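You operate a simulated robot arm through the tools that you are given. There is no shell and no other tool. Be economical: measure what you need, move in short steps, check, and stop when the job is done.

The job below is to be done with a simulated two-armed robot. You get a single attempt, and the scene is never put back.

TASK
Put the thin red cone on the top of the large brown box away on the top of the high shelf. Then put two of the grey bobbins from the top of the large brown box on the top of the white box by the aisle. Then put the small yellow bobbin on the top of the white box nearest the door. Do these in the order given. Set down upright: small yellow bobbin.

It is judged by the outcome, as a careful person would: the job done as asked, and still so three seconds after it is handed in. It fails if anything else is knocked over, pushed out of place, dropped, spilled or broken.

THE ROBOT
Two 7-joint arms with three-finger grippers on one trunk, on a base that drives. Base frame: it is fixed to the floor where the robot stands at the start and does not move with it; the origin is under the middle of the robot, x ahead of it, y to its left, z up; the surface under the hand at the start is at about z = 0.97. Readings come in m, rad, newtons and seconds.
The left shoulder is at the start at [0.07, 0.146, 1.338], the right one opposite. With the tool pointing down near the work surface each hand reaches from about 0.26 to 0.68 m from the robot's upright axis, wherever it stands, measured 20 degrees to its own side. Places, roughly: grey bobbin (5x5x17 cm) [0.6, -0.3, 1]; small yellow bobbin [-0.5, -2, 1]; top of the high shelf [-3.9, 2.8, 1.6]; top of the white box by the aisle [1.4, -0.1, 0.4]; top of the white box nearest the door [0.5, -1, 0.4]. Payload 2.2 kg a hand.
Tool frame (each hand has its own): the origin (TCP) lies between the finger pads and is the grasp point; the fingertips stand 0.028 m ahead of it; z points along the fingers, y is the line along which they close. Largest opening 0.102 m; the body of the gripper starts 0.071 m behind the TCP.
Orientation is that of the tool frame in the base frame, as [roll, pitch, yaw] about the fixed x, y, z axes, in that order (R = Rz(yaw) Ry(pitch) Rx(roll)). With the fingers straight down and closing along the base's y, the tool's x points along the base's -x, its y along +y and its z along -z.

THE INTERFACE
- The arms move only by the tool move_arm. It takes "left_motion", "right_motion" or both (then of equal length, played together; a hand with none holds still); each is a list of rows, each an object (a shift or turn left out is 0, a gripper value left out holds the last) with "translation": the shift along the tool's x, y, z in m, a list of three; "angular": the turn, a rotation vector about the tool's x, y, z in degrees, a list of three; "claw": the closure in counts, from 0 (fully open) to 255 (shut). In form: [{"translation": [dx, dy, dz], "angular": [rx, ry, rz], "claw": claw}, ...]. A call has 1 to 20 rows; each row is the pose to reach, as a shift and turn from the pose commanded when the call began, along the tool's axes at that moment. Rows are played at 5 a second. More than 0.05 m and 0.15 rad between two rows, or a gripper value outside its range, and nothing of the call is played. A pose out of reach is approached as far as the arm can. The call stops where the force on the tool passes 40 N (or 10 N more than at its start, if that is more) or the arm is blocked; 0.2 s more then pass. The fingers move at their own pace and stop on an object; they squeeze with about 20 N. The grip force told is the motor's: it shows also when the fingers shut on nothing. Time passes only in rows, and 0.2 s behind the last, so rows that repeat a pose let the fingers close. It gives the time, the measured TCP pose, the force on the tool (base axes), the opening and the grip force at its end, in the units of the frame above (readings bear some noise), with the torque about the TCP (base axes, N m) and any sound that the robot's microphone picked up.
- Cameras (640 x 400 px; columns grow to the right, rows downward): "scene" is now at [0.1333, -0.0107, 1.557]; the picture's right is [-0.14, -0.99, 0.00], its down [-0.64, 0.09, -0.76] and it looks along [0.76, -0.10, -0.65] (base axes); focal length 285 px, centre (320, 200). "left" rides on the left gripper at [0.072, 0.038, -0.086] in its tool frame; the picture's right is [-0.46, 0.89, 0.00], its down [-0.60, -0.32, -0.73] and it looks along [-0.65, -0.34, 0.68] (tool axes); focal length 256 px, centre (320, 200). "right" rides on the right gripper at [0.069, 0.044, -0.086] in its tool frame; the picture's right is [-0.53, 0.85, 0.00], its down [-0.58, -0.36, -0.73] and it looks along [-0.62, -0.39, 0.68] (tool axes); focal length 256 px, centre (320, 200). There is no depth. A picture from a camera that has moved, and an enlarged one, comes with that camera's place and axes in the base frame and with its lens.
- camera(camera): a new picture of that camera. No time passes.
- move_column(by): slides the trunk up (or, below 0, down) by that many m; the arms and the scene camera ride with it, the base frame stays. It gives what a move gives, with no picture.
- drive_base(legs): drives the robot by 1 to 6 legs, each [ahead, left, turn to the left] in m, m and rad, along the robot's own axes; the way and the turn of a leg run together, so that a leg with both is an arc; at most 1.5 m and 3.142 rad a leg. The arms and the cameras ride along, it lands a little off, and it stops where it bumps. It gives what a move gives.
- turn_head(pan, tilt): turns the head with the scene camera to pan (to the left, within 1.501 rad either way) and tilt (down, from -0.506 to 1.204), counted from straight ahead of the robot. It gives what a move gives.
- enlarge(camera, box): a new picture of the part [left, top, right, bottom] of that camera's present view, enlarged. No time passes.
- hand_in(): hands the job in; it is judged then, once.

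Go step by step. Nothing tells you exact positions but the pictures and the camera data: compare them with the known pose of the tool, close in by small moves and look again before you grip or let go. The budget is 165 turns and 138 pictures, counting those below and the enlarged ones. Unless the task says otherwise, let go and move clear before handing in, and close with one line.

The tools are called after "Call:" as a command line: name --argument value ..., lists and objects as JSON in quotes. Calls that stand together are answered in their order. move_arm: Moves the arms, as the interface text tells. Its arguments: {"type":"object","properties":{"left_motion":{"type":"array","items":{"type":"object","properties":{"translation":{"type":"array","items":{"type":"number"}},"angular":{"type":"array","items":{"type":"number"}},"claw":{"type":"number"}}}},"right_motion":{"type":"array","items":{"type":"object","properties":{"translation":{"type":"array","items":{"type":"number"}},"angular":{"type":"array","items":{"type":"number"}},"claw":{"type":"number"}}}}},"required":[]} The other tools are called the same way: move_column (by) slides the trunk up or down; drive_base (legs) drives the base; turn_head (pan, tilt) turns the head that bears the scene camera; camera (camera) takes a picture; enlarge (camera, box) takes an enlarged picture of a part of a camera's view; hand_in () hands the job in.

At the start:

```text
time: 0.0
left_position: [0.472, 0.0664, 1.2968]
left_tool_rot: [-3.14, 0.0, -3.139]
left_force: [0.3, -0.5, -0.5]
left_ft_torque: [-0.01, 0.0, -0.01]
left_width: 0.1022
left_grip_force: 0.1
right_position: [0.5026, -0.2809, 1.1702]
right_tool_rot: [-3.14, -0.001, 3.141]
right_force: [0.4, 0.5, -0.2]
right_ft_torque: [-0.02, -0.03, 0.01]
right_width: 0.1022
right_grip_force: 0.1
trunk travel left (down, up): [-0.875, 0.065]
robot x, y, heading: [0.0023, 0.002, 0.002]
head pan, tilt: [-0.136, 0.703]
```

scene: 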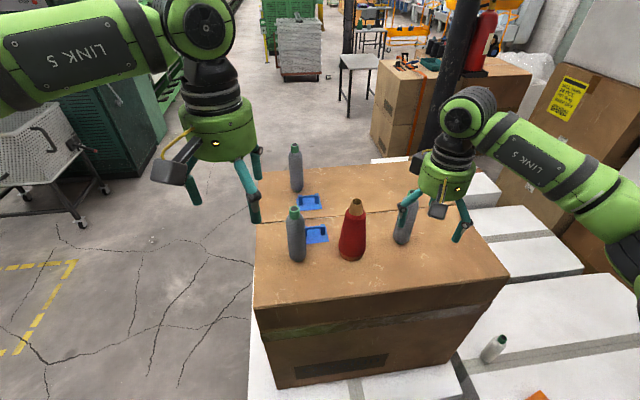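
right: 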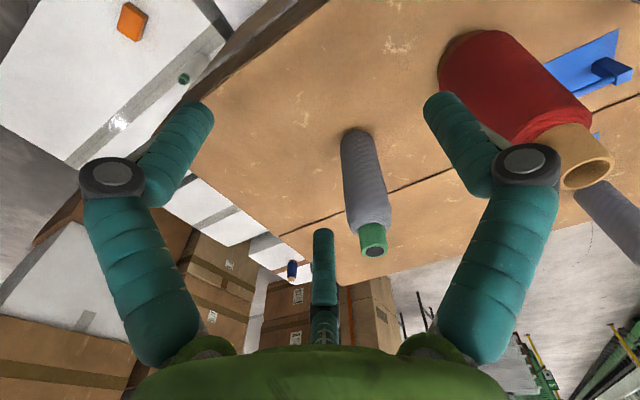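
left: 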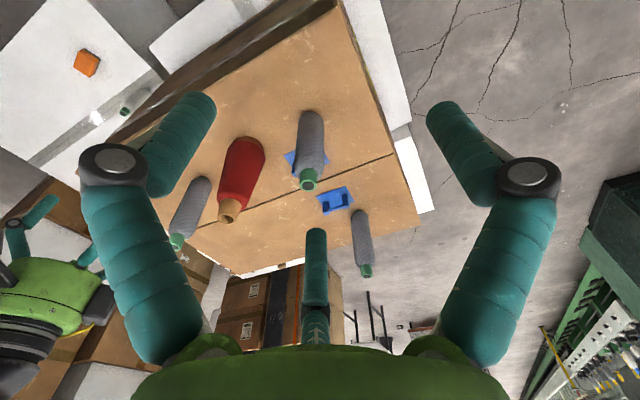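

I see the red cone at about (0.60, -0.15) on the brown box, 17 cm tall, with grey bobbins on either side of it. I'll move the left hand aside and tilt the right hand above the cone, so it can be carried upright and set on the high shelf.

Call:
move_arm --right_motion '[{"translation": [-0.0, 0.0, -0.04], "angular": [0, -8, 0], "claw": 0}, {"translation": [-0.0, 0.02, -0.08], "angular": [0, -16, 0]}, {"translation": [0, 0.04, -0.12], "angular": [0, -24, 0]}, {"translation": [-0.01, 0.06, -0.13], "angular": [0, -32, 0]}, {"translation": [-0.02, 0.08, -0.13], "angular": [0, -40, 0]}, {"translation": [-0.03, 0.1, -0.13], "angular": [0, -48, 0]}, {"translation": [-0.04, 0.12, -0.13], "angular": [0, -56, 0]}, {"translation": [-0.05, 0.13, -0.13], "angular": [0, -64, 0]}]' --left_motion '[{"translation": [0, 0.03, 0]}, {"translation": [0, 0.06, 0]}, {"translation": [0, 0.09, 0]}, {"translation": [0, 0.12, 0]}, {"translation": [0, 0.15, 0]}, {"translation": [0, 0.15, 0]}, {"translation": [0, 0.15, 0]}, {"translation": [0, 0.15, 0]}]'

Call:
camera --camera "scene"

Call:
camera --camera "right"

```text
time: 1.8
left_position: [0.4735, 0.2181, 1.2965]
left_tool_rot: [-3.141, 0.002, -3.14]
left_force: [-0.3, -0.8, 0.1]
left_ft_torque: [0.0, -0.03, -0.02]
left_width: 0.1018
left_grip_force: 0.1
right_position: [0.5535, -0.1499, 1.3016]
right_tool_rot: [3.141, 1.119, 3.142]
right_force: [0.9, -0.5, -0.3]
right_ft_torque: [0.01, 0.01, -0.02]
right_width: 0.102
right_grip_force: 0.0
trunk travel left (down, up): [-0.875, 0.065]
robot x, y, heading: [-0.0012, 0.0028, -0.0]
head pan, tilt: [-0.136, 0.703]
```

```text
134 pictures are left
camera scene: at [0.1334, -0.0097, 1.557], right [-0.14, -0.99, 0.0], down [-0.64, 0.09, -0.76], along [0.76, -0.1, -0.65], focal length 285 px, centre (320, 200)
```

scene: 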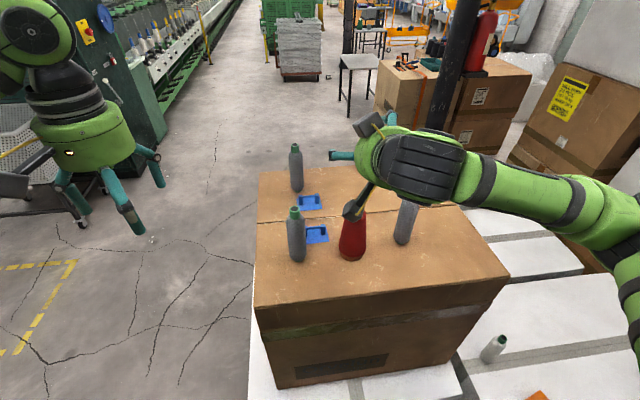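

```text
133 pictures are left
camera right: at [0.446, -0.1067, 1.2772], right [0.23, 0.85, 0.48], down [-0.41, -0.36, 0.84], along [0.88, -0.39, 0.26], focal length 256 px, centre (320, 200)
```

right: 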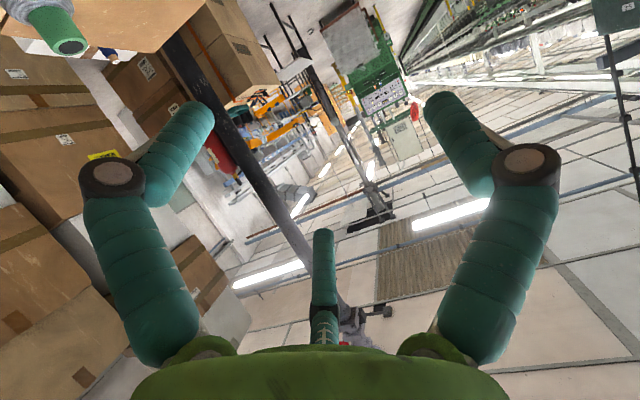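

The gripper looks three-fingered in the pictures, so I'll shut it once and look before relying on its geometry.

Call:
move_arm --right_motion '[{"claw": 255}, {"claw": 255}, {"claw": 255}]'

Call:
camera --camera "right"

Call:
enlarge --camera "scene" --box '[300, 80, 460, 180]'

```text
time: 2.6
left_position: [0.4736, 0.2164, 1.2966]
left_tool_rot: [3.141, 0.0, -3.139]
left_force: [-0.5, 0.2, 0.1]
left_ft_torque: [0.01, 0.04, -0.01]
left_width: 0.1021
left_grip_force: 0.0
right_position: [0.5548, -0.1515, 1.3006]
right_tool_rot: [-3.142, 1.117, 3.141]
right_force: [0.3, 0.4, -0.2]
right_ft_torque: [-0.01, 0.0, 0.03]
right_width: 0.0023
right_grip_force: 20.5
trunk travel left (down, up): [-0.875, 0.065]
robot x, y, heading: [-0.0006, 0.0006, 0.0]
head pan, tilt: [-0.136, 0.703]
```

```text
132 pictures are left
camera right: at [0.4458, -0.108, 1.277], right [0.23, 0.85, 0.48], down [-0.4, -0.36, 0.84], along [0.88, -0.39, 0.26], focal length 256 px, centre (320, 200)
```

right: 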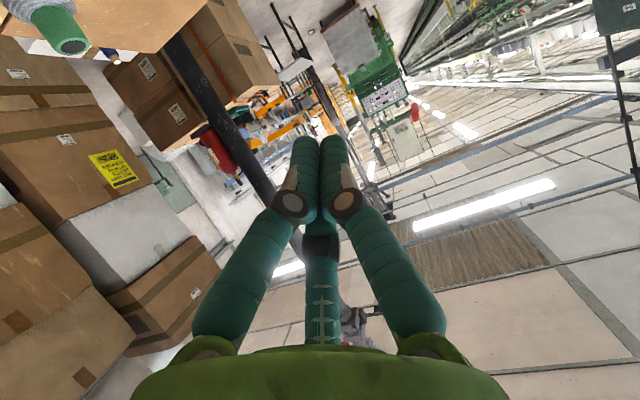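

```text
4.00 times, centred on (380, 130) of scene
camera zoom: at [0.1333, -0.0108, 1.557], right [-0.14, -0.99, 0.0], down [-0.64, 0.09, -0.76], along [0.76, -0.1, -0.65], focal length 1140 px, centre (80, 480)
```

zoom: 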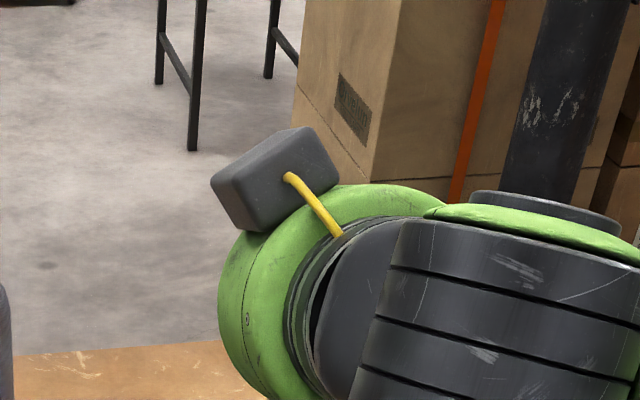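

The three fingers close on the tool axis like a chuck, so a straight-down grasp on the cone is the safest. I'll test whether the arm can point down at shelf height (TCP about 1.72) before choosing.

Call:
move_column --by 0.065

Call:
move_arm --right_motion '[{"translation": [-0.036, 0, -0.0175], "angular": [0, 7, 0], "claw": 0}, {"translation": [-0.072, 0, -0.035], "angular": [0, 15, 0]}, {"translation": [-0.108, 0, -0.0525], "angular": [0, 23, 0]}, {"translation": [-0.144, 0, -0.07], "angular": [0, 31, 0]}, {"translation": [-0.18, 0, -0.0875], "angular": [0, 39, 0]}, {"translation": [-0.216, 0, -0.105], "angular": [0, 47, 0]}, {"translation": [-0.252, 0, -0.1225], "angular": [0, 55, 0]}, {"translation": [-0.288, 0, -0.14], "angular": [0, 60, 0]}, {"translation": [-0.324, 0, -0.158], "angular": [0, 64, 0]}, {"translation": [-0.324, 0, -0.158], "angular": [0, 64, 0]}]'

```text
time: 3.6
left_position: [0.4737, 0.217, 1.3618]
left_tool_rot: [-3.141, 0.001, -3.14]
left_force: [0.5, -0.3, 0.7]
left_ft_torque: [-0.03, 0.03, 0.0]
left_width: 0.1021
left_grip_force: 0.1
right_position: [0.5548, -0.1513, 1.3655]
right_tool_rot: [-3.14, 1.117, 3.141]
right_force: [0.0, -1.5, -0.7]
right_ft_torque: [-0.01, -0.05, -0.01]
right_width: 0.0024
right_grip_force: 19.7
trunk travel left (down, up): [-0.94, 0.0]
robot x, y, heading: [0.0002, -0.006, -0.001]
head pan, tilt: [-0.136, 0.703]
```

```text
time: 5.8
left_position: [0.4712, 0.2181, 1.3616]
left_tool_rot: [-3.139, 0.001, -3.14]
left_force: [0.2, -0.1, 0.2]
left_ft_torque: [0.0, -0.04, 0.01]
left_width: 0.1018
left_grip_force: 0.2
right_position: [0.4465, -0.1416, 1.5955]
right_tool_rot: [-3.14, 0.001, 3.14]
right_force: [-0.4, -0.2, -0.3]
right_ft_torque: [0.01, -0.02, 0.0]
right_width: 0.1018
right_grip_force: 0.0
right hand out of reach, approached as far as the arm can: row 6, 7, 8, 9, 10
trunk travel left (down, up): [-0.94, 0.0]
robot x, y, heading: [-0.0014, -0.0028, -0.002]
head pan, tilt: [-0.136, 0.703]
```

Straight down tops out near z=1.60, so the grasp has to be tilted. I'll test reach at 1.72 with the 64° tilt.

Call:
move_arm --right_motion '[{"translation": [-0.01, 0, 0], "angular": [0, -8, 0]}, {"translation": [-0.02, 0, -0.02], "angular": [0, -16, 0]}, {"translation": [-0.03, 0, -0.04], "angular": [0, -24, 0]}, {"translation": [-0.04, 0, -0.06], "angular": [0, -32, 0]}, {"translation": [-0.05, 0, -0.08], "angular": [0, -40, 0]}, {"translation": [-0.06, 0, -0.1], "angular": [0, -48, 0]}, {"translation": [-0.07, 0, -0.12], "angular": [0, -56, 0]}, {"translation": [-0.08, 0, -0.125], "angular": [0, -64, 0]}, {"translation": [-0.08, 0, -0.125], "angular": [0, -64, 0]}]'

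Call:
camera --camera "scene"

```text
time: 7.8
left_position: [0.4728, 0.2172, 1.3624]
left_tool_rot: [-3.141, 0.003, -3.139]
left_force: [-0.7, -0.7, 0.3]
left_ft_torque: [0.01, -0.01, -0.01]
left_width: 0.1018
left_grip_force: 0.1
right_position: [0.5314, -0.1451, 1.7184]
right_tool_rot: [3.14, 1.119, 3.138]
right_force: [-0.5, -0.9, 0.9]
right_ft_torque: [-0.01, -0.02, -0.01]
right_width: 0.102
right_grip_force: 0.0
trunk travel left (down, up): [-0.94, 0.0]
robot x, y, heading: [0.0018, 0.001, -0.0]
head pan, tilt: [-0.136, 0.703]
```

```text
130 pictures are left
camera scene: at [0.133, -0.0108, 1.622], right [-0.14, -0.99, 0.0], down [-0.64, 0.09, -0.76], along [0.76, -0.1, -0.65], focal length 285 px, centre (320, 200)
```

scene: 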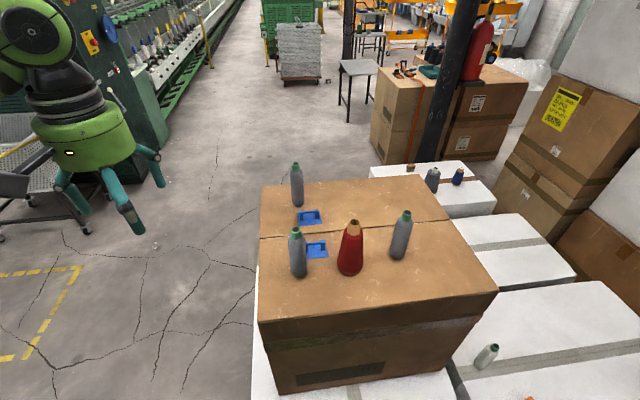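

The tilted pose reaches shelf height. Next I'll measure the cone precisely with an enlarged view.

Call:
enlarge --camera "scene" --box '[270, 180, 430, 280]'

```text
4.00 times, centred on (350, 230) of scene
camera zoom: at [0.133, -0.0108, 1.622], right [-0.14, -0.99, 0.0], down [-0.64, 0.09, -0.76], along [0.76, -0.1, -0.65], focal length 1140 px, centre (200, 80)
```

zoom: 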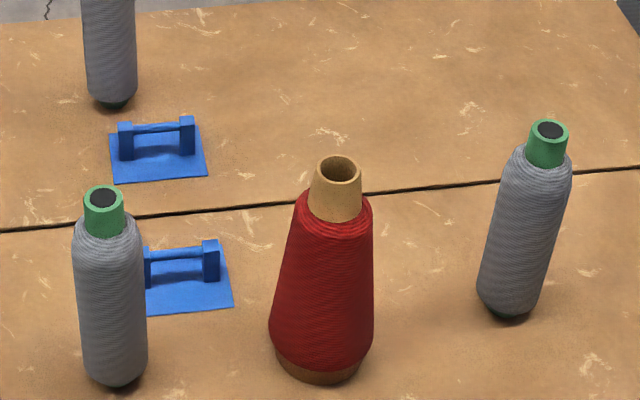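

The cone's base is at about (0.588, -0.156) and its top at z≈1.157. I'll bring the tilted hand above it, offset so that both possible finger layouts clear, and check from the left camera.

Call:
move_arm --right_motion '[{"translation": [0.0405, -0.0025, 0.026]}, {"translation": [0.081, -0.005, 0.052]}, {"translation": [0.1215, -0.0075, 0.078]}, {"translation": [0.162, -0.01, 0.104]}, {"translation": [0.2025, -0.0125, 0.13]}, {"translation": [0.243, -0.015, 0.156]}, {"translation": [0.2835, -0.0175, 0.182]}, {"translation": [0.324, -0.02, 0.208]}, {"translation": [0.3645, -0.0225, 0.234]}, {"translation": [0.405, -0.025, 0.26]}]'

Call:
camera --camera "left"

Call:
camera --camera "scene"

```text
time: 10.0
left_position: [0.474, 0.2168, 1.3609]
left_tool_rot: [-3.141, 0.0, -3.14]
left_force: [0.0, 0.5, -0.4]
left_ft_torque: [-0.02, 0.01, 0.02]
left_width: 0.1021
left_grip_force: 0.0
right_position: [0.5885, -0.1692, 1.2372]
right_tool_rot: [3.141, 1.114, 3.139]
right_force: [-0.7, -0.7, -1.6]
right_ft_torque: [0.03, -0.19, 0.02]
right_width: 0.1017
right_grip_force: 0.1
trunk travel left (down, up): [-0.94, 0.0]
robot x, y, heading: [0.0008, 0.002, -0.002]
head pan, tilt: [-0.136, 0.703]
```

```text
128 pictures are left
camera left: at [0.3991, 0.2547, 1.4467], right [0.46, 0.89, 0.0], down [0.6, -0.32, 0.73], along [0.65, -0.34, -0.68], focal length 256 px, centre (320, 200)
```

left: 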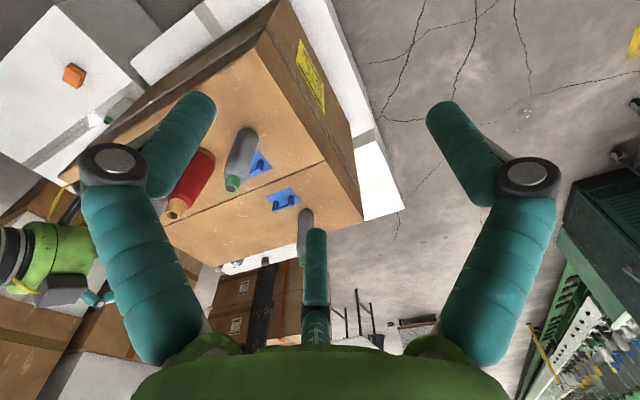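

```text
127 pictures are left
camera scene: at [0.134, -0.0101, 1.6219], right [-0.14, -0.99, 0.0], down [-0.64, 0.09, -0.76], along [0.75, -0.1, -0.65], focal length 285 px, centre (320, 200)
```

scene: 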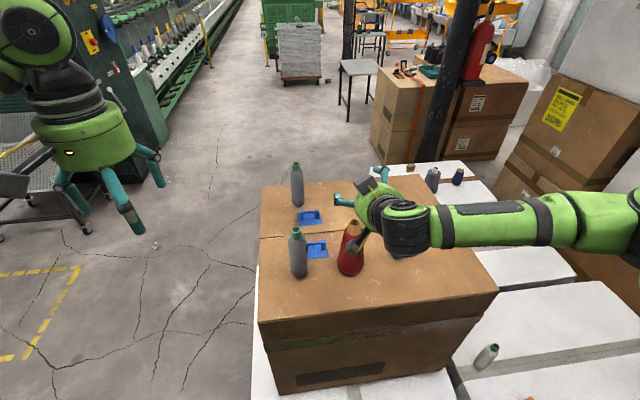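

I'll yaw the left hand so its camera looks at the cone from the side.

Call:
move_arm --left_motion '[{"angular": [0, 0, 8]}, {"angular": [0, 0, 16]}, {"angular": [0, 0, 24]}, {"angular": [0, 0, 32]}, {"angular": [0, 0, 40]}]'

Call:
camera --camera "left"

```text
time: 11.2
left_position: [0.4734, 0.2168, 1.3609]
left_tool_rot: [3.14, 0.0, 2.442]
left_force: [0.1, 1.4, -0.2]
left_ft_torque: [0.01, 0.0, 0.01]
left_width: 0.1018
left_grip_force: 0.1
right_position: [0.5885, -0.1703, 1.2384]
right_tool_rot: [3.141, 1.118, -3.141]
right_force: [-0.2, -0.5, 0.7]
right_ft_torque: [0.0, 0.0, -0.02]
right_width: 0.1021
right_grip_force: 0.1
trunk travel left (down, up): [-0.94, 0.0]
robot x, y, heading: [-0.0022, 0.0009, 0.005]
head pan, tilt: [-0.136, 0.703]
```

```text
126 pictures are left
camera left: at [0.44, 0.2921, 1.4464], right [0.93, 0.38, 0.0], down [0.26, -0.63, 0.73], along [0.28, -0.68, -0.68], focal length 256 px, centre (320, 200)
```

left: 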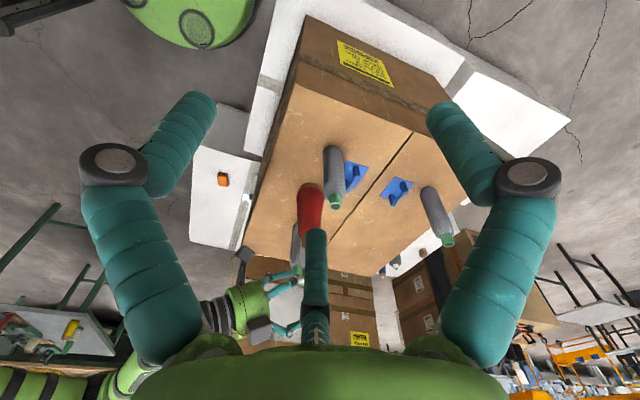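

Call:
move_arm --left_motion '[{"angular": [0, 0, -7]}, {"angular": [0, 0, -14]}, {"angular": [0, 0, -14]}, {"angular": [0, 0, -14]}]' --right_motion '[{"translation": [0.018, 0, 0.0085]}, {"translation": [0.036, 0, 0.017]}, {"translation": [0.053, 0, 0.026]}, {"translation": [0.069, 0, 0.034]}]'

Call:
enlarge --camera "left" --box '[180, 150, 340, 350]'

Call:
enlarge --camera "scene" --box '[280, 150, 440, 290]'

```text
time: 12.2
left_position: [0.4739, 0.2163, 1.3606]
left_tool_rot: [3.14, 0.001, 2.688]
left_force: [0.3, -0.7, -0.2]
left_ft_torque: [-0.01, -0.01, 0.01]
left_width: 0.102
left_grip_force: 0.0
right_position: [0.588, -0.169, 1.2402]
right_tool_rot: [-3.141, 1.116, -3.141]
right_force: [-0.3, 0.3, -0.5]
right_ft_torque: [0.0, -0.03, 0.01]
right_width: 0.102
right_grip_force: 0.1
right hand out of reach, approached as far as the arm can: row 1, 2, 3, 4
trunk travel left (down, up): [-0.94, 0.0]
robot x, y, heading: [0.0018, 0.0019, -0.002]
head pan, tilt: [-0.136, 0.703]
```

```text
2.00 times, centred on (260, 250) of left
camera zoom: at [0.4222, 0.2822, 1.4464], right [0.8, 0.59, 0.0], down [0.4, -0.55, 0.73], along [0.43, -0.59, -0.68], focal length 512 px, centre (440, 100)
```

zoom: 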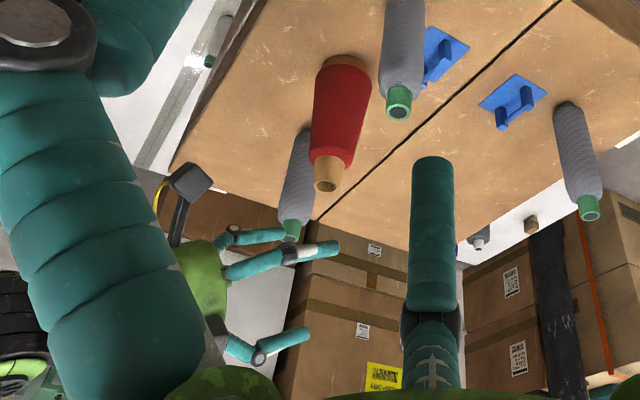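

```text
2.86 times, centred on (360, 220) of scene
camera zoom: at [0.1333, -0.0107, 1.622], right [-0.14, -0.99, 0.0], down [-0.64, 0.09, -0.76], along [0.76, -0.1, -0.65], focal length 815 px, centre (206, 143)
```

zoom: 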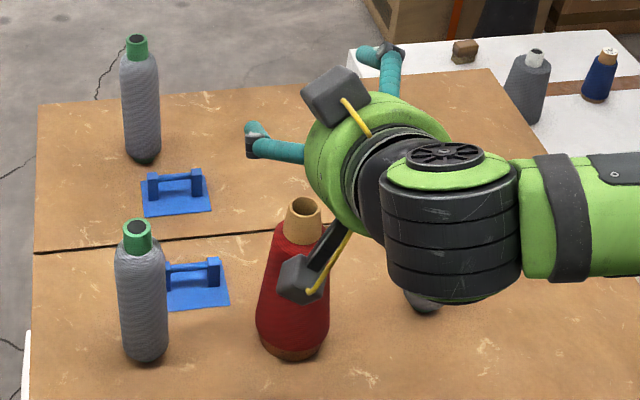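

The arm's fold limits it here, so I'll descend with the trunk in small steps, checking pictures.

Call:
move_column --by -0.06

Call:
enlarge --camera "left" --box '[180, 150, 340, 350]'

Call:
enlarge --camera "scene" --box '[280, 150, 440, 290]'

Call:
camera --camera "right"

```text
time: 13.2
left_position: [0.4737, 0.2178, 1.3014]
left_tool_rot: [3.139, 0.002, 2.689]
left_force: [-0.7, -0.2, 0.7]
left_ft_torque: [-0.03, -0.03, 0.0]
left_width: 0.1021
left_grip_force: 0.1
right_position: [0.5878, -0.1692, 1.1796]
right_tool_rot: [-3.141, 1.118, -3.141]
right_force: [-0.4, -0.1, 0.3]
right_ft_torque: [-0.02, -0.01, 0.02]
right_width: 0.1021
right_grip_force: 0.1
trunk travel left (down, up): [-0.88, 0.06]
robot x, y, heading: [-0.0019, 0.0018, -0.005]
head pan, tilt: [-0.136, 0.703]
```

```text
2.00 times, centred on (260, 250) of left
camera zoom: at [0.4219, 0.2822, 1.3865], right [0.8, 0.59, 0.0], down [0.4, -0.55, 0.73], along [0.43, -0.59, -0.68], focal length 512 px, centre (440, 100)
```

zoom: 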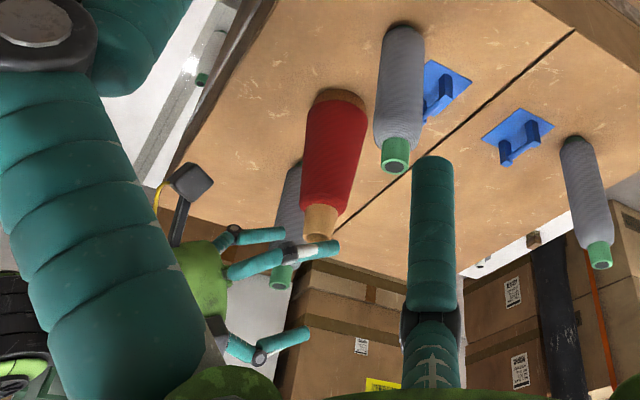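

```text
2.86 times, centred on (360, 220) of scene
camera zoom: at [0.1329, -0.0107, 1.562], right [-0.14, -0.99, 0.0], down [-0.64, 0.09, -0.76], along [0.76, -0.1, -0.65], focal length 815 px, centre (206, 143)
```

zoom: 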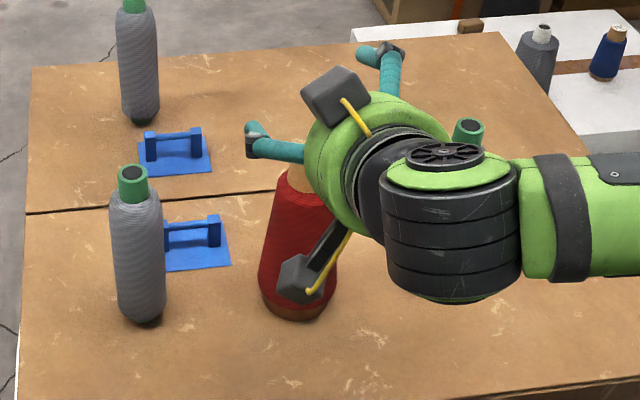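

```text
121 pictures are left
camera right: at [0.4803, -0.1262, 1.155], right [0.23, 0.85, 0.48], down [-0.4, -0.36, 0.84], along [0.88, -0.39, 0.26], focal length 256 px, centre (320, 200)
```

right: 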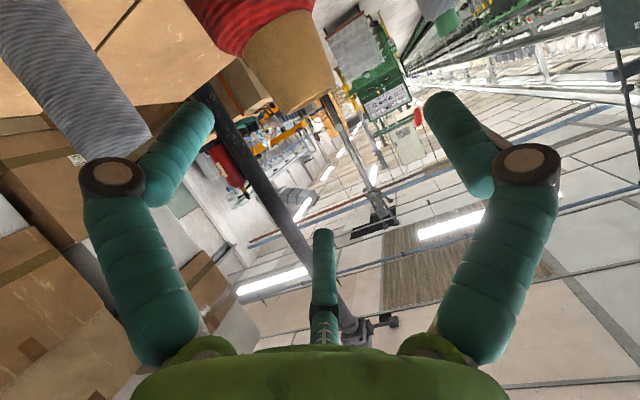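

Cone passes between the fingers with clearance. Continue down in two steps.

Call:
move_column --by -0.045

Call:
camera --camera "right"

Call:
enlarge --camera "left" --box '[180, 150, 340, 350]'

```text
time: 14.1
left_position: [0.473, 0.217, 1.2572]
left_tool_rot: [-3.142, 0.002, 2.691]
left_force: [0.0, 0.4, -0.4]
left_ft_torque: [0.01, -0.04, -0.01]
left_width: 0.102
left_grip_force: 0.0
right_position: [0.5897, -0.1685, 1.1336]
right_tool_rot: [-3.141, 1.117, -3.14]
right_force: [-0.1, -0.7, 0.3]
right_ft_torque: [0.01, 0.01, 0.04]
right_width: 0.102
right_grip_force: 0.0
trunk travel left (down, up): [-0.835, 0.105]
robot x, y, heading: [-0.0026, 0.0033, 0.006]
head pan, tilt: [-0.136, 0.703]
```

```text
120 pictures are left
camera right: at [0.4803, -0.1262, 1.11], right [0.23, 0.85, 0.48], down [-0.4, -0.36, 0.84], along [0.88, -0.39, 0.26], focal length 256 px, centre (320, 200)
```

right: 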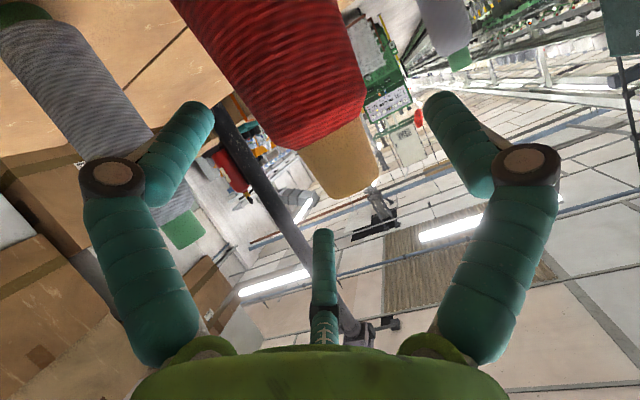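

```text
2.00 times, centred on (260, 250) of left
camera zoom: at [0.4219, 0.2822, 1.3415], right [0.8, 0.59, 0.0], down [0.4, -0.55, 0.73], along [0.43, -0.59, -0.68], focal length 512 px, centre (440, 100)
```

zoom: 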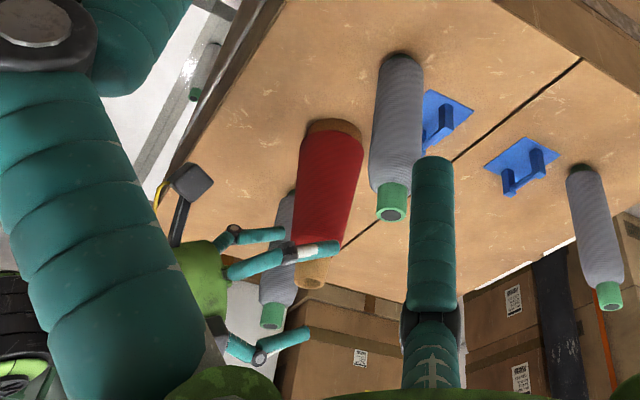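

Call:
move_column --by -0.042

Call:
camera --camera "right"

Call:
enlarge --camera "left" --box '[180, 150, 340, 350]'

```text
time: 15.0
left_position: [0.473, 0.217, 1.2125]
left_tool_rot: [-3.141, 0.001, 2.689]
left_force: [0.0, -0.1, -0.8]
left_ft_torque: [0.0, -0.02, 0.01]
left_width: 0.1023
left_grip_force: 0.2
right_position: [0.5873, -0.1708, 1.0929]
right_tool_rot: [3.141, 1.117, 3.141]
right_force: [0.1, 0.2, 0.3]
right_ft_torque: [0.01, -0.02, 0.01]
right_width: 0.1023
right_grip_force: 0.1
trunk travel left (down, up): [-0.793, 0.147]
robot x, y, heading: [0.002, 0.0025, -0.001]
head pan, tilt: [-0.136, 0.703]
```

```text
118 pictures are left
camera right: at [0.4803, -0.1262, 1.068], right [0.23, 0.85, 0.48], down [-0.4, -0.36, 0.84], along [0.88, -0.39, 0.26], focal length 256 px, centre (320, 200)
```

right: 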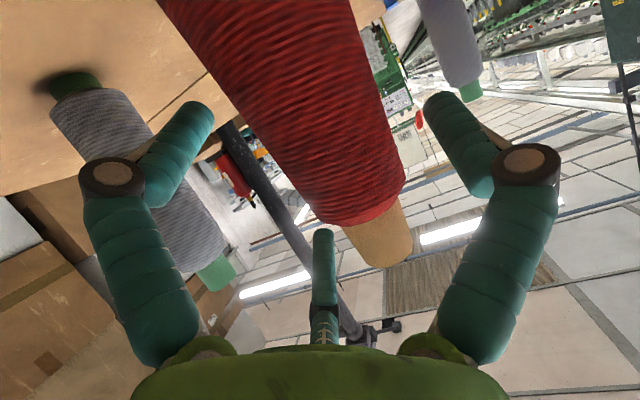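

```text
2.00 times, centred on (260, 250) of left
camera zoom: at [0.4219, 0.2823, 1.2995], right [0.8, 0.59, 0.0], down [0.4, -0.55, 0.73], along [0.43, -0.59, -0.68], focal length 512 px, centre (440, 100)
```

zoom: 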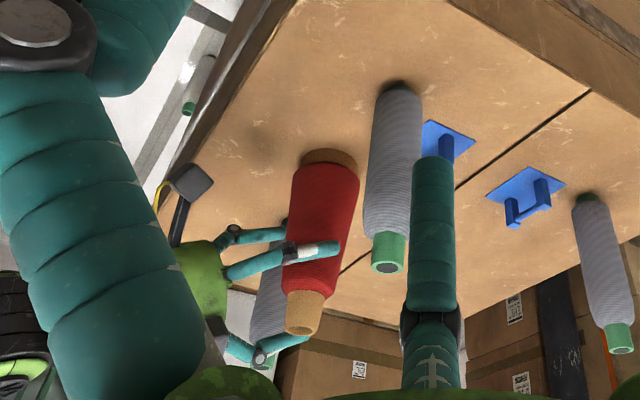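

Cone sits between the fingers. I'll close in stages while centering the hand.

Call:
move_arm --right_motion '[{"translation": [0, 0.004, 0], "claw": 40}, {"translation": [0, 0.008, 0], "claw": 60}, {"translation": [0, 0.012, 0], "claw": 90}, {"translation": [0, 0.012, 0], "claw": 90}]'

Call:
camera --camera "right"

Call:
enlarge --camera "left" --box '[180, 150, 340, 350]'

```text
time: 16.0
left_position: [0.4725, 0.2175, 1.2139]
left_tool_rot: [-3.141, 0.003, 2.69]
left_force: [0.2, 0.2, 0.1]
left_ft_torque: [0.03, -0.03, 0.0]
left_width: 0.102
left_grip_force: 0.0
right_position: [0.5884, -0.1572, 1.0929]
right_tool_rot: [-3.141, 1.118, -3.141]
right_force: [-0.5, -1.2, -0.7]
right_ft_torque: [-0.07, 0.02, 0.0]
right_width: 0.0766
right_grip_force: 20.0
trunk travel left (down, up): [-0.793, 0.147]
robot x, y, heading: [-0.0016, 0.0, 0.001]
head pan, tilt: [-0.136, 0.703]
```

```text
116 pictures are left
camera right: at [0.4804, -0.1144, 1.0675], right [0.23, 0.85, 0.48], down [-0.4, -0.36, 0.84], along [0.88, -0.39, 0.26], focal length 256 px, centre (320, 200)
```

right: 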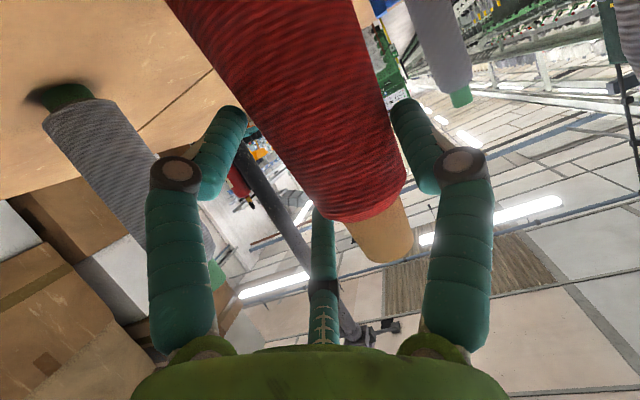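

```text
2.00 times, centred on (260, 250) of left
camera zoom: at [0.4222, 0.2821, 1.2994], right [0.8, 0.59, 0.0], down [0.4, -0.55, 0.73], along [0.43, -0.59, -0.68], focal length 512 px, centre (440, 100)
```

zoom: 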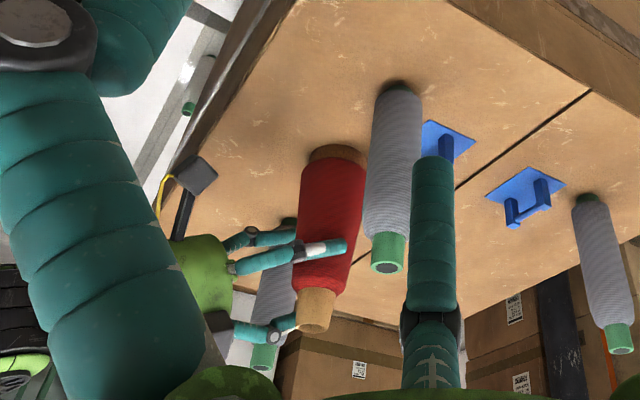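

The fingers have gripped, consistent with a real three-finger grasp: one on the +y side, two on the −y side. I'll close fully and lift with the trunk.

Call:
move_arm --right_motion '[{"claw": 255}, {"claw": 255}, {"claw": 255}]'

Call:
move_column --by 0.1

Call:
camera --camera "right"

Call:
camera --camera "scene"

```text
time: 16.8
left_position: [0.4728, 0.2173, 1.2138]
left_tool_rot: [3.141, 0.002, 2.689]
left_force: [-1.0, 0.9, -0.2]
left_ft_torque: [0.02, 0.01, 0.01]
left_width: 0.102
left_grip_force: 0.1
right_position: [0.5873, -0.1567, 1.0915]
right_tool_rot: [3.141, 1.117, -3.142]
right_force: [-0.4, 0.4, 0.4]
right_ft_torque: [-0.08, 0.04, -0.01]
right_width: 0.0761
right_grip_force: 19.6
trunk travel left (down, up): [-0.793, 0.147]
robot x, y, heading: [0.0005, 0.0026, 0.008]
head pan, tilt: [-0.136, 0.703]
```

```text
time: 18.1
left_position: [0.4746, 0.2178, 1.3137]
left_tool_rot: [-3.141, 0.0, 2.688]
left_force: [0.2, -0.3, 0.1]
left_ft_torque: [0.01, 0.02, -0.04]
left_width: 0.1018
left_grip_force: 0.0
right_position: [0.5886, -0.1571, 1.1903]
right_tool_rot: [3.141, 1.117, -3.141]
right_force: [-0.2, -0.1, -1.9]
right_ft_torque: [-0.01, 0.02, 0.0]
right_width: 0.0738
right_grip_force: 19.5
trunk travel left (down, up): [-0.893, 0.047]
robot x, y, heading: [-0.0006, 0.0018, -0.005]
head pan, tilt: [-0.136, 0.703]
```

```text
114 pictures are left
camera right: at [0.4807, -0.1145, 1.1673], right [0.23, 0.85, 0.48], down [-0.4, -0.36, 0.84], along [0.88, -0.39, 0.26], focal length 256 px, centre (320, 200)
```

right: 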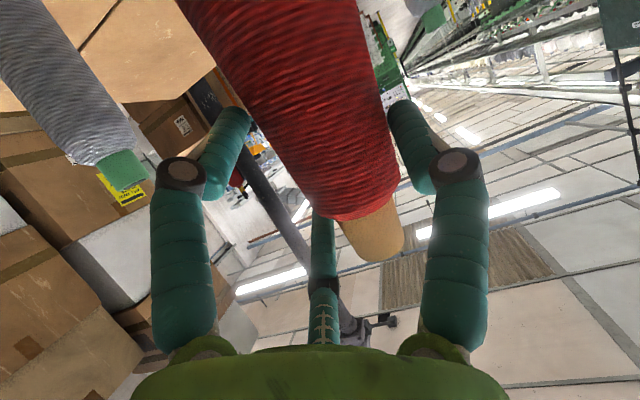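

```text
113 pictures are left
camera scene: at [0.1338, -0.0108, 1.5749], right [-0.14, -0.99, 0.0], down [-0.64, 0.09, -0.76], along [0.76, -0.1, -0.65], focal length 285 px, centre (320, 200)
```

scene: 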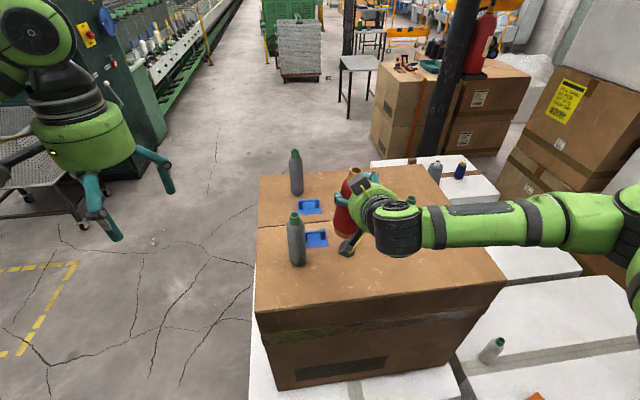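

The cone is held and clear. I'll raise the trunk fully and look around for a route toward the shelf behind and to the left.

Call:
move_column --by 0.047

Call:
turn_head --pan 1.5 --tilt 0.4

Call:
camera --camera "scene"

Call:
turn_head --pan -1.5 --tilt 0.5

Call:
camera --camera "scene"

```text
time: 19.0
left_position: [0.4737, 0.2175, 1.36]
left_tool_rot: [-3.141, 0.001, 2.689]
left_force: [1.0, 0.1, -0.4]
left_ft_torque: [-0.02, 0.0, -0.02]
left_width: 0.1019
left_grip_force: 0.1
right_position: [0.589, -0.1574, 1.2377]
right_tool_rot: [-3.141, 1.115, -3.141]
right_force: [0.3, -0.5, -2.4]
right_ft_torque: [-0.02, 0.04, -0.02]
right_width: 0.0736
right_grip_force: 19.7
trunk travel left (down, up): [-0.94, 0.0]
robot x, y, heading: [-0.002, 0.0017, 0.0]
head pan, tilt: [-0.136, 0.703]
```

```text
time: 20.7
left_position: [0.4736, 0.2177, 1.3608]
left_tool_rot: [-3.14, 0.0, 2.69]
left_force: [0.7, -0.4, 0.0]
left_ft_torque: [0.01, -0.03, 0.02]
left_width: 0.1021
left_grip_force: 0.1
right_position: [0.5883, -0.1585, 1.2378]
right_tool_rot: [3.142, 1.116, -3.141]
right_force: [1.1, 0.0, -1.5]
right_ft_torque: [0.01, 0.02, -0.01]
right_width: 0.0732
right_grip_force: 19.7
trunk travel left (down, up): [-0.94, 0.0]
robot x, y, heading: [-0.0011, 0.0028, -0.001]
head pan, tilt: [1.499, 0.4]
```

```text
112 pictures are left
camera scene: at [0.0564, 0.0931, 1.6492], right [1.0, -0.07, 0.0], down [-0.03, -0.39, -0.92], along [0.07, 0.92, -0.39], focal length 285 px, centre (320, 200)
```

scene: 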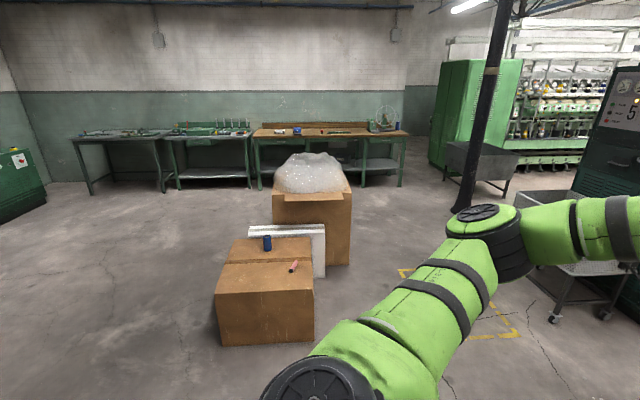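

```text
time: 23.3
left_position: [0.4743, 0.2178, 1.3616]
left_tool_rot: [-3.14, 0.0, 2.689]
left_force: [-0.4, 0.4, 0.0]
left_ft_torque: [-0.03, 0.02, -0.01]
left_width: 0.1023
left_grip_force: 0.1
right_position: [0.5891, -0.1585, 1.2373]
right_tool_rot: [3.141, 1.117, 3.141]
right_force: [0.5, 0.8, -2.1]
right_ft_torque: [-0.01, 0.02, -0.02]
right_width: 0.0726
right_grip_force: 19.9
trunk travel left (down, up): [-0.94, 0.0]
robot x, y, heading: [0.0023, 0.0019, -0.001]
head pan, tilt: [-1.499, 0.499]
```

```text
111 pictures are left
camera scene: at [0.0563, -0.0901, 1.64], right [-1.0, -0.07, 0.0], down [-0.03, 0.48, -0.88], along [0.06, -0.88, -0.48], focal length 285 px, centre (320, 200)
```

scene: 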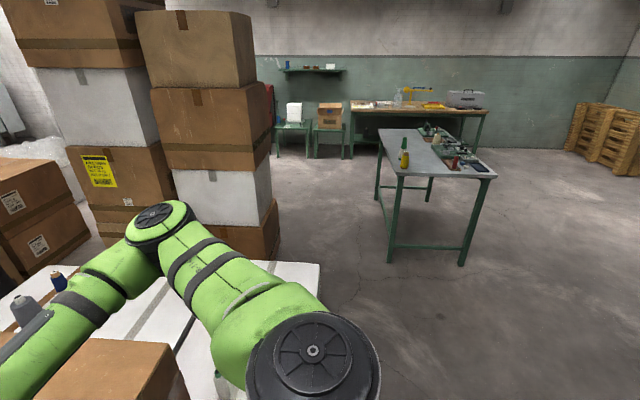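

The route is open: free floor behind and to the left, and the yellow bobbin is visible on the green table. I'll back off, turn toward the shelf and look.

Call:
drive_base --legs '[[-0.35, 0, 0], [0, 0, 2.5]]'

Call:
turn_head --pan 0 --tilt 0.25

Call:
camera --camera "scene"

Call:
camera --camera "right"

```text
time: 31.4
left_position: [-0.8616, 0.1144, 1.3603]
left_tool_rot: [3.141, 0.001, -1.106]
left_force: [0.0, -0.4, 1.3]
left_ft_torque: [0.0, 0.0, -0.01]
left_width: 0.1019
left_grip_force: 0.1
right_position: [-0.725, 0.482, 1.2374]
right_tool_rot: [3.141, 1.118, -0.654]
right_force: [0.1, 0.6, -0.2]
right_ft_torque: [0.01, -0.01, -0.02]
right_width: 0.0023
right_grip_force: 19.9
trunk travel left (down, up): [-0.94, 0.0]
robot x, y, heading: [-0.3541, 0.001, 2.484]
head pan, tilt: [-1.499, 0.499]
```

```text
time: 33.0
left_position: [-0.8611, 0.1144, 1.3607]
left_tool_rot: [-3.14, 0.002, -1.105]
left_force: [0.0, 0.4, 1.1]
left_ft_torque: [0.02, -0.04, 0.0]
left_width: 0.102
left_grip_force: 0.0
right_position: [-0.7257, 0.4824, 1.2379]
right_tool_rot: [-3.14, 1.117, -0.654]
right_force: [0.6, 0.0, -0.1]
right_ft_torque: [-0.02, 0.01, 0.03]
right_width: 0.0024
right_grip_force: 19.9
trunk travel left (down, up): [-0.94, 0.0]
robot x, y, heading: [-0.355, 0.0035, 2.491]
head pan, tilt: [0.0, 0.25]
```

```text
110 pictures are left
camera scene: at [-0.4683, 0.0878, 1.6632], right [0.61, 0.79, 0.0], down [0.2, -0.15, -0.97], along [-0.77, 0.59, -0.25], focal length 285 px, centre (320, 200)
```

scene: 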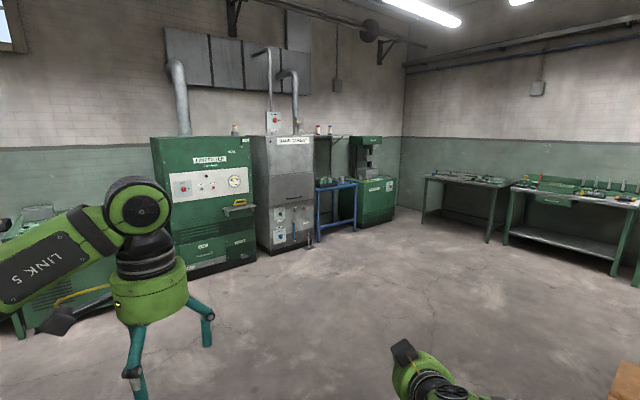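

```text
109 pictures are left
camera right: at [-0.6666, 0.3816, 1.2146], right [-0.7, -0.53, 0.48], down [0.54, 0.04, 0.84], along [-0.47, 0.85, 0.26], focal length 256 px, centre (320, 200)
```

right: 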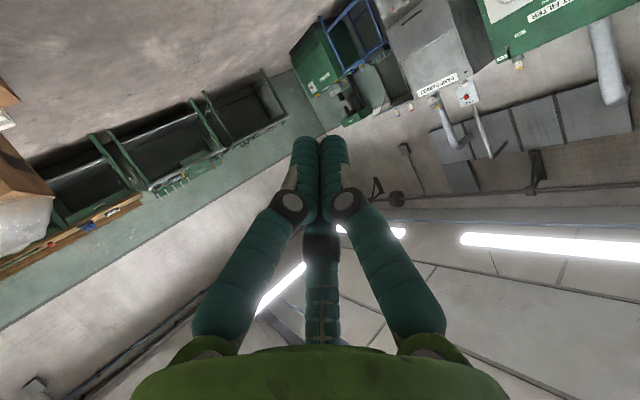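

The cone slipped out of the grip during the drive — the width had been creeping down. I need to find it: look toward the start of the sweep.

Call:
turn_head --pan -1.2 --tilt 0.75

Call:
camera --camera "scene"

Call:
turn_head --pan -0.3 --tilt 0.9

Call:
camera --camera "scene"

Call:
turn_head --pan 1.3 --tilt 0.75

Call:
camera --camera "scene"

```text
time: 34.5
left_position: [-0.861, 0.1149, 1.3611]
left_tool_rot: [-3.141, 0.004, -1.104]
left_force: [0.6, 0.0, 0.2]
left_ft_torque: [-0.01, -0.01, 0.04]
left_width: 0.1017
left_grip_force: 0.0
right_position: [-0.7258, 0.4823, 1.2384]
right_tool_rot: [3.14, 1.117, -0.655]
right_force: [-0.1, 0.1, 0.5]
right_ft_torque: [0.0, 0.02, -0.02]
right_width: 0.0023
right_grip_force: 20.1
trunk travel left (down, up): [-0.94, 0.0]
robot x, y, heading: [-0.3511, -0.0022, 2.487]
head pan, tilt: [-1.201, 0.75]
```

```text
108 pictures are left
camera scene: at [-0.3711, 0.1107, 1.6181], right [0.96, -0.28, 0.0], down [-0.19, -0.65, -0.73], along [0.2, 0.7, -0.68], focal length 285 px, centre (320, 200)
```

scene: 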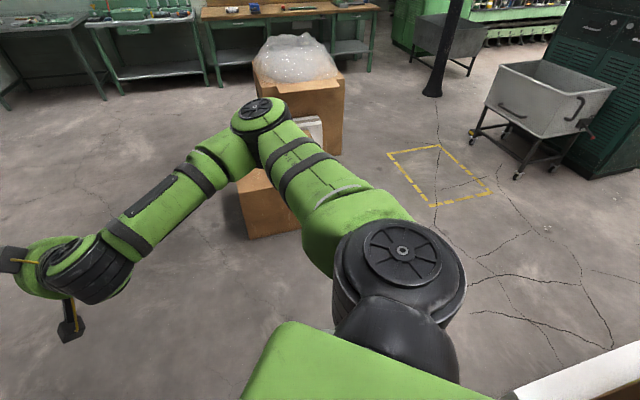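

```text
time: 35.6
left_position: [-0.8626, 0.1149, 1.3601]
left_tool_rot: [3.141, 0.003, -1.105]
left_force: [-0.1, 0.6, 0.7]
left_ft_torque: [-0.03, 0.0, -0.02]
left_width: 0.1022
left_grip_force: 0.0
right_position: [-0.7255, 0.4828, 1.2388]
right_tool_rot: [3.141, 1.116, -0.651]
right_force: [0.2, 0.2, 0.5]
right_ft_torque: [0.0, -0.02, -0.01]
right_width: 0.0024
right_grip_force: 20.2
trunk travel left (down, up): [-0.94, 0.0]
robot x, y, heading: [-0.3541, -0.0012, 2.487]
head pan, tilt: [-0.3, 0.901]
```

```text
107 pictures are left
camera scene: at [-0.4378, 0.0926, 1.6062], right [0.82, 0.58, 0.0], down [0.45, -0.64, -0.62], along [-0.36, 0.51, -0.78], focal length 285 px, centre (320, 200)
```

scene: 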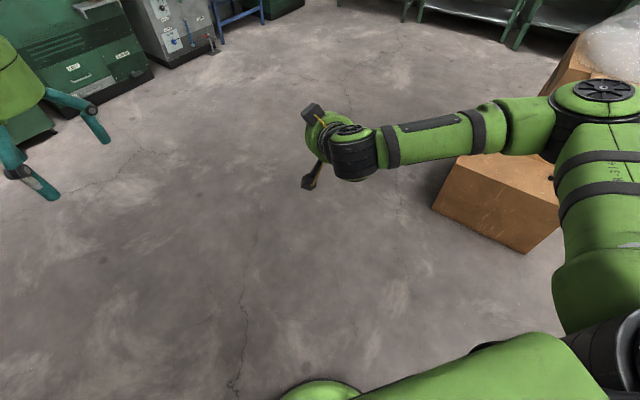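

```text
time: 37.3
left_position: [-0.8616, 0.1153, 1.3611]
left_tool_rot: [-3.14, 0.002, -1.104]
left_force: [0.5, -0.1, 0.3]
left_ft_torque: [-0.03, 0.02, 0.03]
left_width: 0.1022
left_grip_force: 0.0
right_position: [-0.7265, 0.483, 1.238]
right_tool_rot: [3.141, 1.117, -0.653]
right_force: [0.2, -0.6, -0.7]
right_ft_torque: [-0.01, 0.0, 0.02]
right_width: 0.0025
right_grip_force: 20.5
trunk travel left (down, up): [-0.94, 0.0]
robot x, y, heading: [-0.3585, 0.0001, 2.487]
head pan, tilt: [1.3, 0.75]
```

```text
106 pictures are left
camera scene: at [-0.4602, -0.0189, 1.6181], right [-0.6, 0.8, 0.0], down [0.54, 0.41, -0.73], along [-0.58, -0.44, -0.68], focal length 285 px, centre (320, 200)
```

scene: 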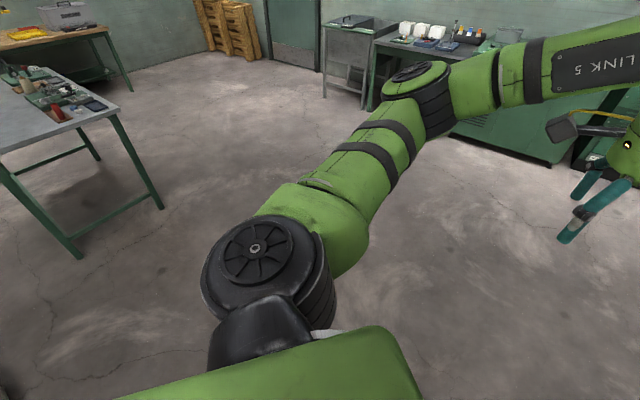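

It isn't on the floor here; it may be near the brown box. I'll turn back and look.

Call:
drive_base --legs '[[0, 0, -1.5]]'

Call:
turn_head --pan -0.9 --tilt 0.75

Call:
camera --camera "scene"

```text
time: 41.4
left_position: [-0.2759, 0.5146, 1.3613]
left_tool_rot: [-3.141, 0.002, -2.602]
left_force: [-1.4, 0.9, -0.2]
left_ft_torque: [0.01, 0.0, 0.02]
left_width: 0.102
left_grip_force: 0.0
right_position: [0.101, 0.4054, 1.2391]
right_tool_rot: [-3.139, 1.117, -2.148]
right_force: [0.0, 0.1, -0.1]
right_ft_torque: [-0.03, 0.0, 0.05]
right_width: 0.0022
right_grip_force: 20.2
trunk travel left (down, up): [-0.94, 0.0]
robot x, y, heading: [-0.3545, 0.0049, 0.99]
head pan, tilt: [1.3, 0.75]
```

```text
time: 43.5
left_position: [-0.2758, 0.515, 1.3612]
left_tool_rot: [-3.141, 0.002, -2.602]
left_force: [-0.4, 0.5, 0.5]
left_ft_torque: [-0.05, -0.04, -0.01]
left_width: 0.1017
left_grip_force: 0.0
right_position: [0.1006, 0.4049, 1.2387]
right_tool_rot: [-3.141, 1.118, -2.149]
right_force: [-0.3, -0.2, -0.4]
right_ft_torque: [0.0, 0.01, 0.03]
right_width: 0.0023
right_grip_force: 20.1
trunk travel left (down, up): [-0.94, 0.0]
robot x, y, heading: [-0.3523, 0.0064, 0.987]
head pan, tilt: [-0.901, 0.75]
```

```text
105 pictures are left
camera scene: at [-0.2444, 0.0501, 1.6181], right [0.09, -1.0, 0.0], down [-0.68, -0.06, -0.73], along [0.73, 0.07, -0.68], focal length 285 px, centre (320, 200)
```

scene: 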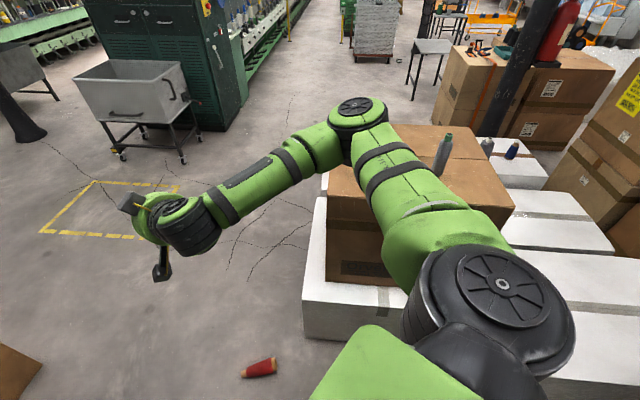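

Found it: the cone lies on the floor at about (0.20, 0.40), tip pointing away (+y side), clear of the boxes. I'll move a little closer and bring the right hand to vertical, yawed to line up with the cone so pitching the hand forward will later stand it upright.

Call:
drive_base --legs '[[0.1, 0, 0]]'

Call:
move_arm --right_motion '[{"angular": [0, 8, 0], "claw": 0}, {"angular": [0, 16, 0]}, {"angular": [0, 24, 0]}, {"angular": [0, 32, 0]}, {"angular": [0, 40, 0]}, {"angular": [0, 48, 0]}, {"angular": [0, 56, 0]}, {"angular": [0, 64, 0]}]'

Call:
enlarge --camera "scene" --box '[160, 200, 480, 400]'

```text
time: 44.6
left_position: [-0.2248, 0.5923, 1.3644]
left_tool_rot: [3.139, 0.007, -2.6]
left_force: [-0.9, -0.9, -0.7]
left_ft_torque: [0.05, -0.05, 0.01]
left_width: 0.102
left_grip_force: 0.0
right_position: [0.1503, 0.4837, 1.2426]
right_tool_rot: [-3.141, 1.122, -2.15]
right_force: [0.1, -0.5, -0.3]
right_ft_torque: [0.01, -0.01, 0.0]
right_width: 0.0024
right_grip_force: 19.8
trunk travel left (down, up): [-0.94, 0.0]
robot x, y, heading: [-0.2982, 0.0784, 0.992]
head pan, tilt: [-0.901, 0.75]
```

```text
time: 46.4
left_position: [-0.2217, 0.5984, 1.3612]
left_tool_rot: [-3.141, 0.003, -2.602]
left_force: [-0.7, 0.7, -0.1]
left_ft_torque: [-0.02, -0.01, -0.01]
left_width: 0.102
left_grip_force: 0.0
right_position: [0.1541, 0.4902, 1.2385]
right_tool_rot: [3.14, -0.002, -2.147]
right_force: [0.1, 0.5, -0.1]
right_ft_torque: [0.0, 0.01, 0.03]
right_width: 0.1019
right_grip_force: 0.1
trunk travel left (down, up): [-0.94, 0.0]
robot x, y, heading: [-0.2993, 0.0848, 0.989]
head pan, tilt: [-0.901, 0.75]
```

```text
2.00 times, centred on (320, 300) of scene
camera zoom: at [-0.1905, 0.1345, 1.6181], right [0.09, -1.0, 0.0], down [-0.68, -0.06, -0.73], along [0.73, 0.07, -0.68], focal length 570 px, centre (320, 0)
```

zoom: 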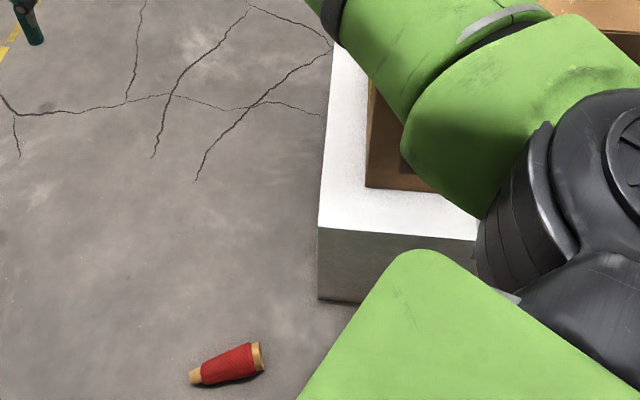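

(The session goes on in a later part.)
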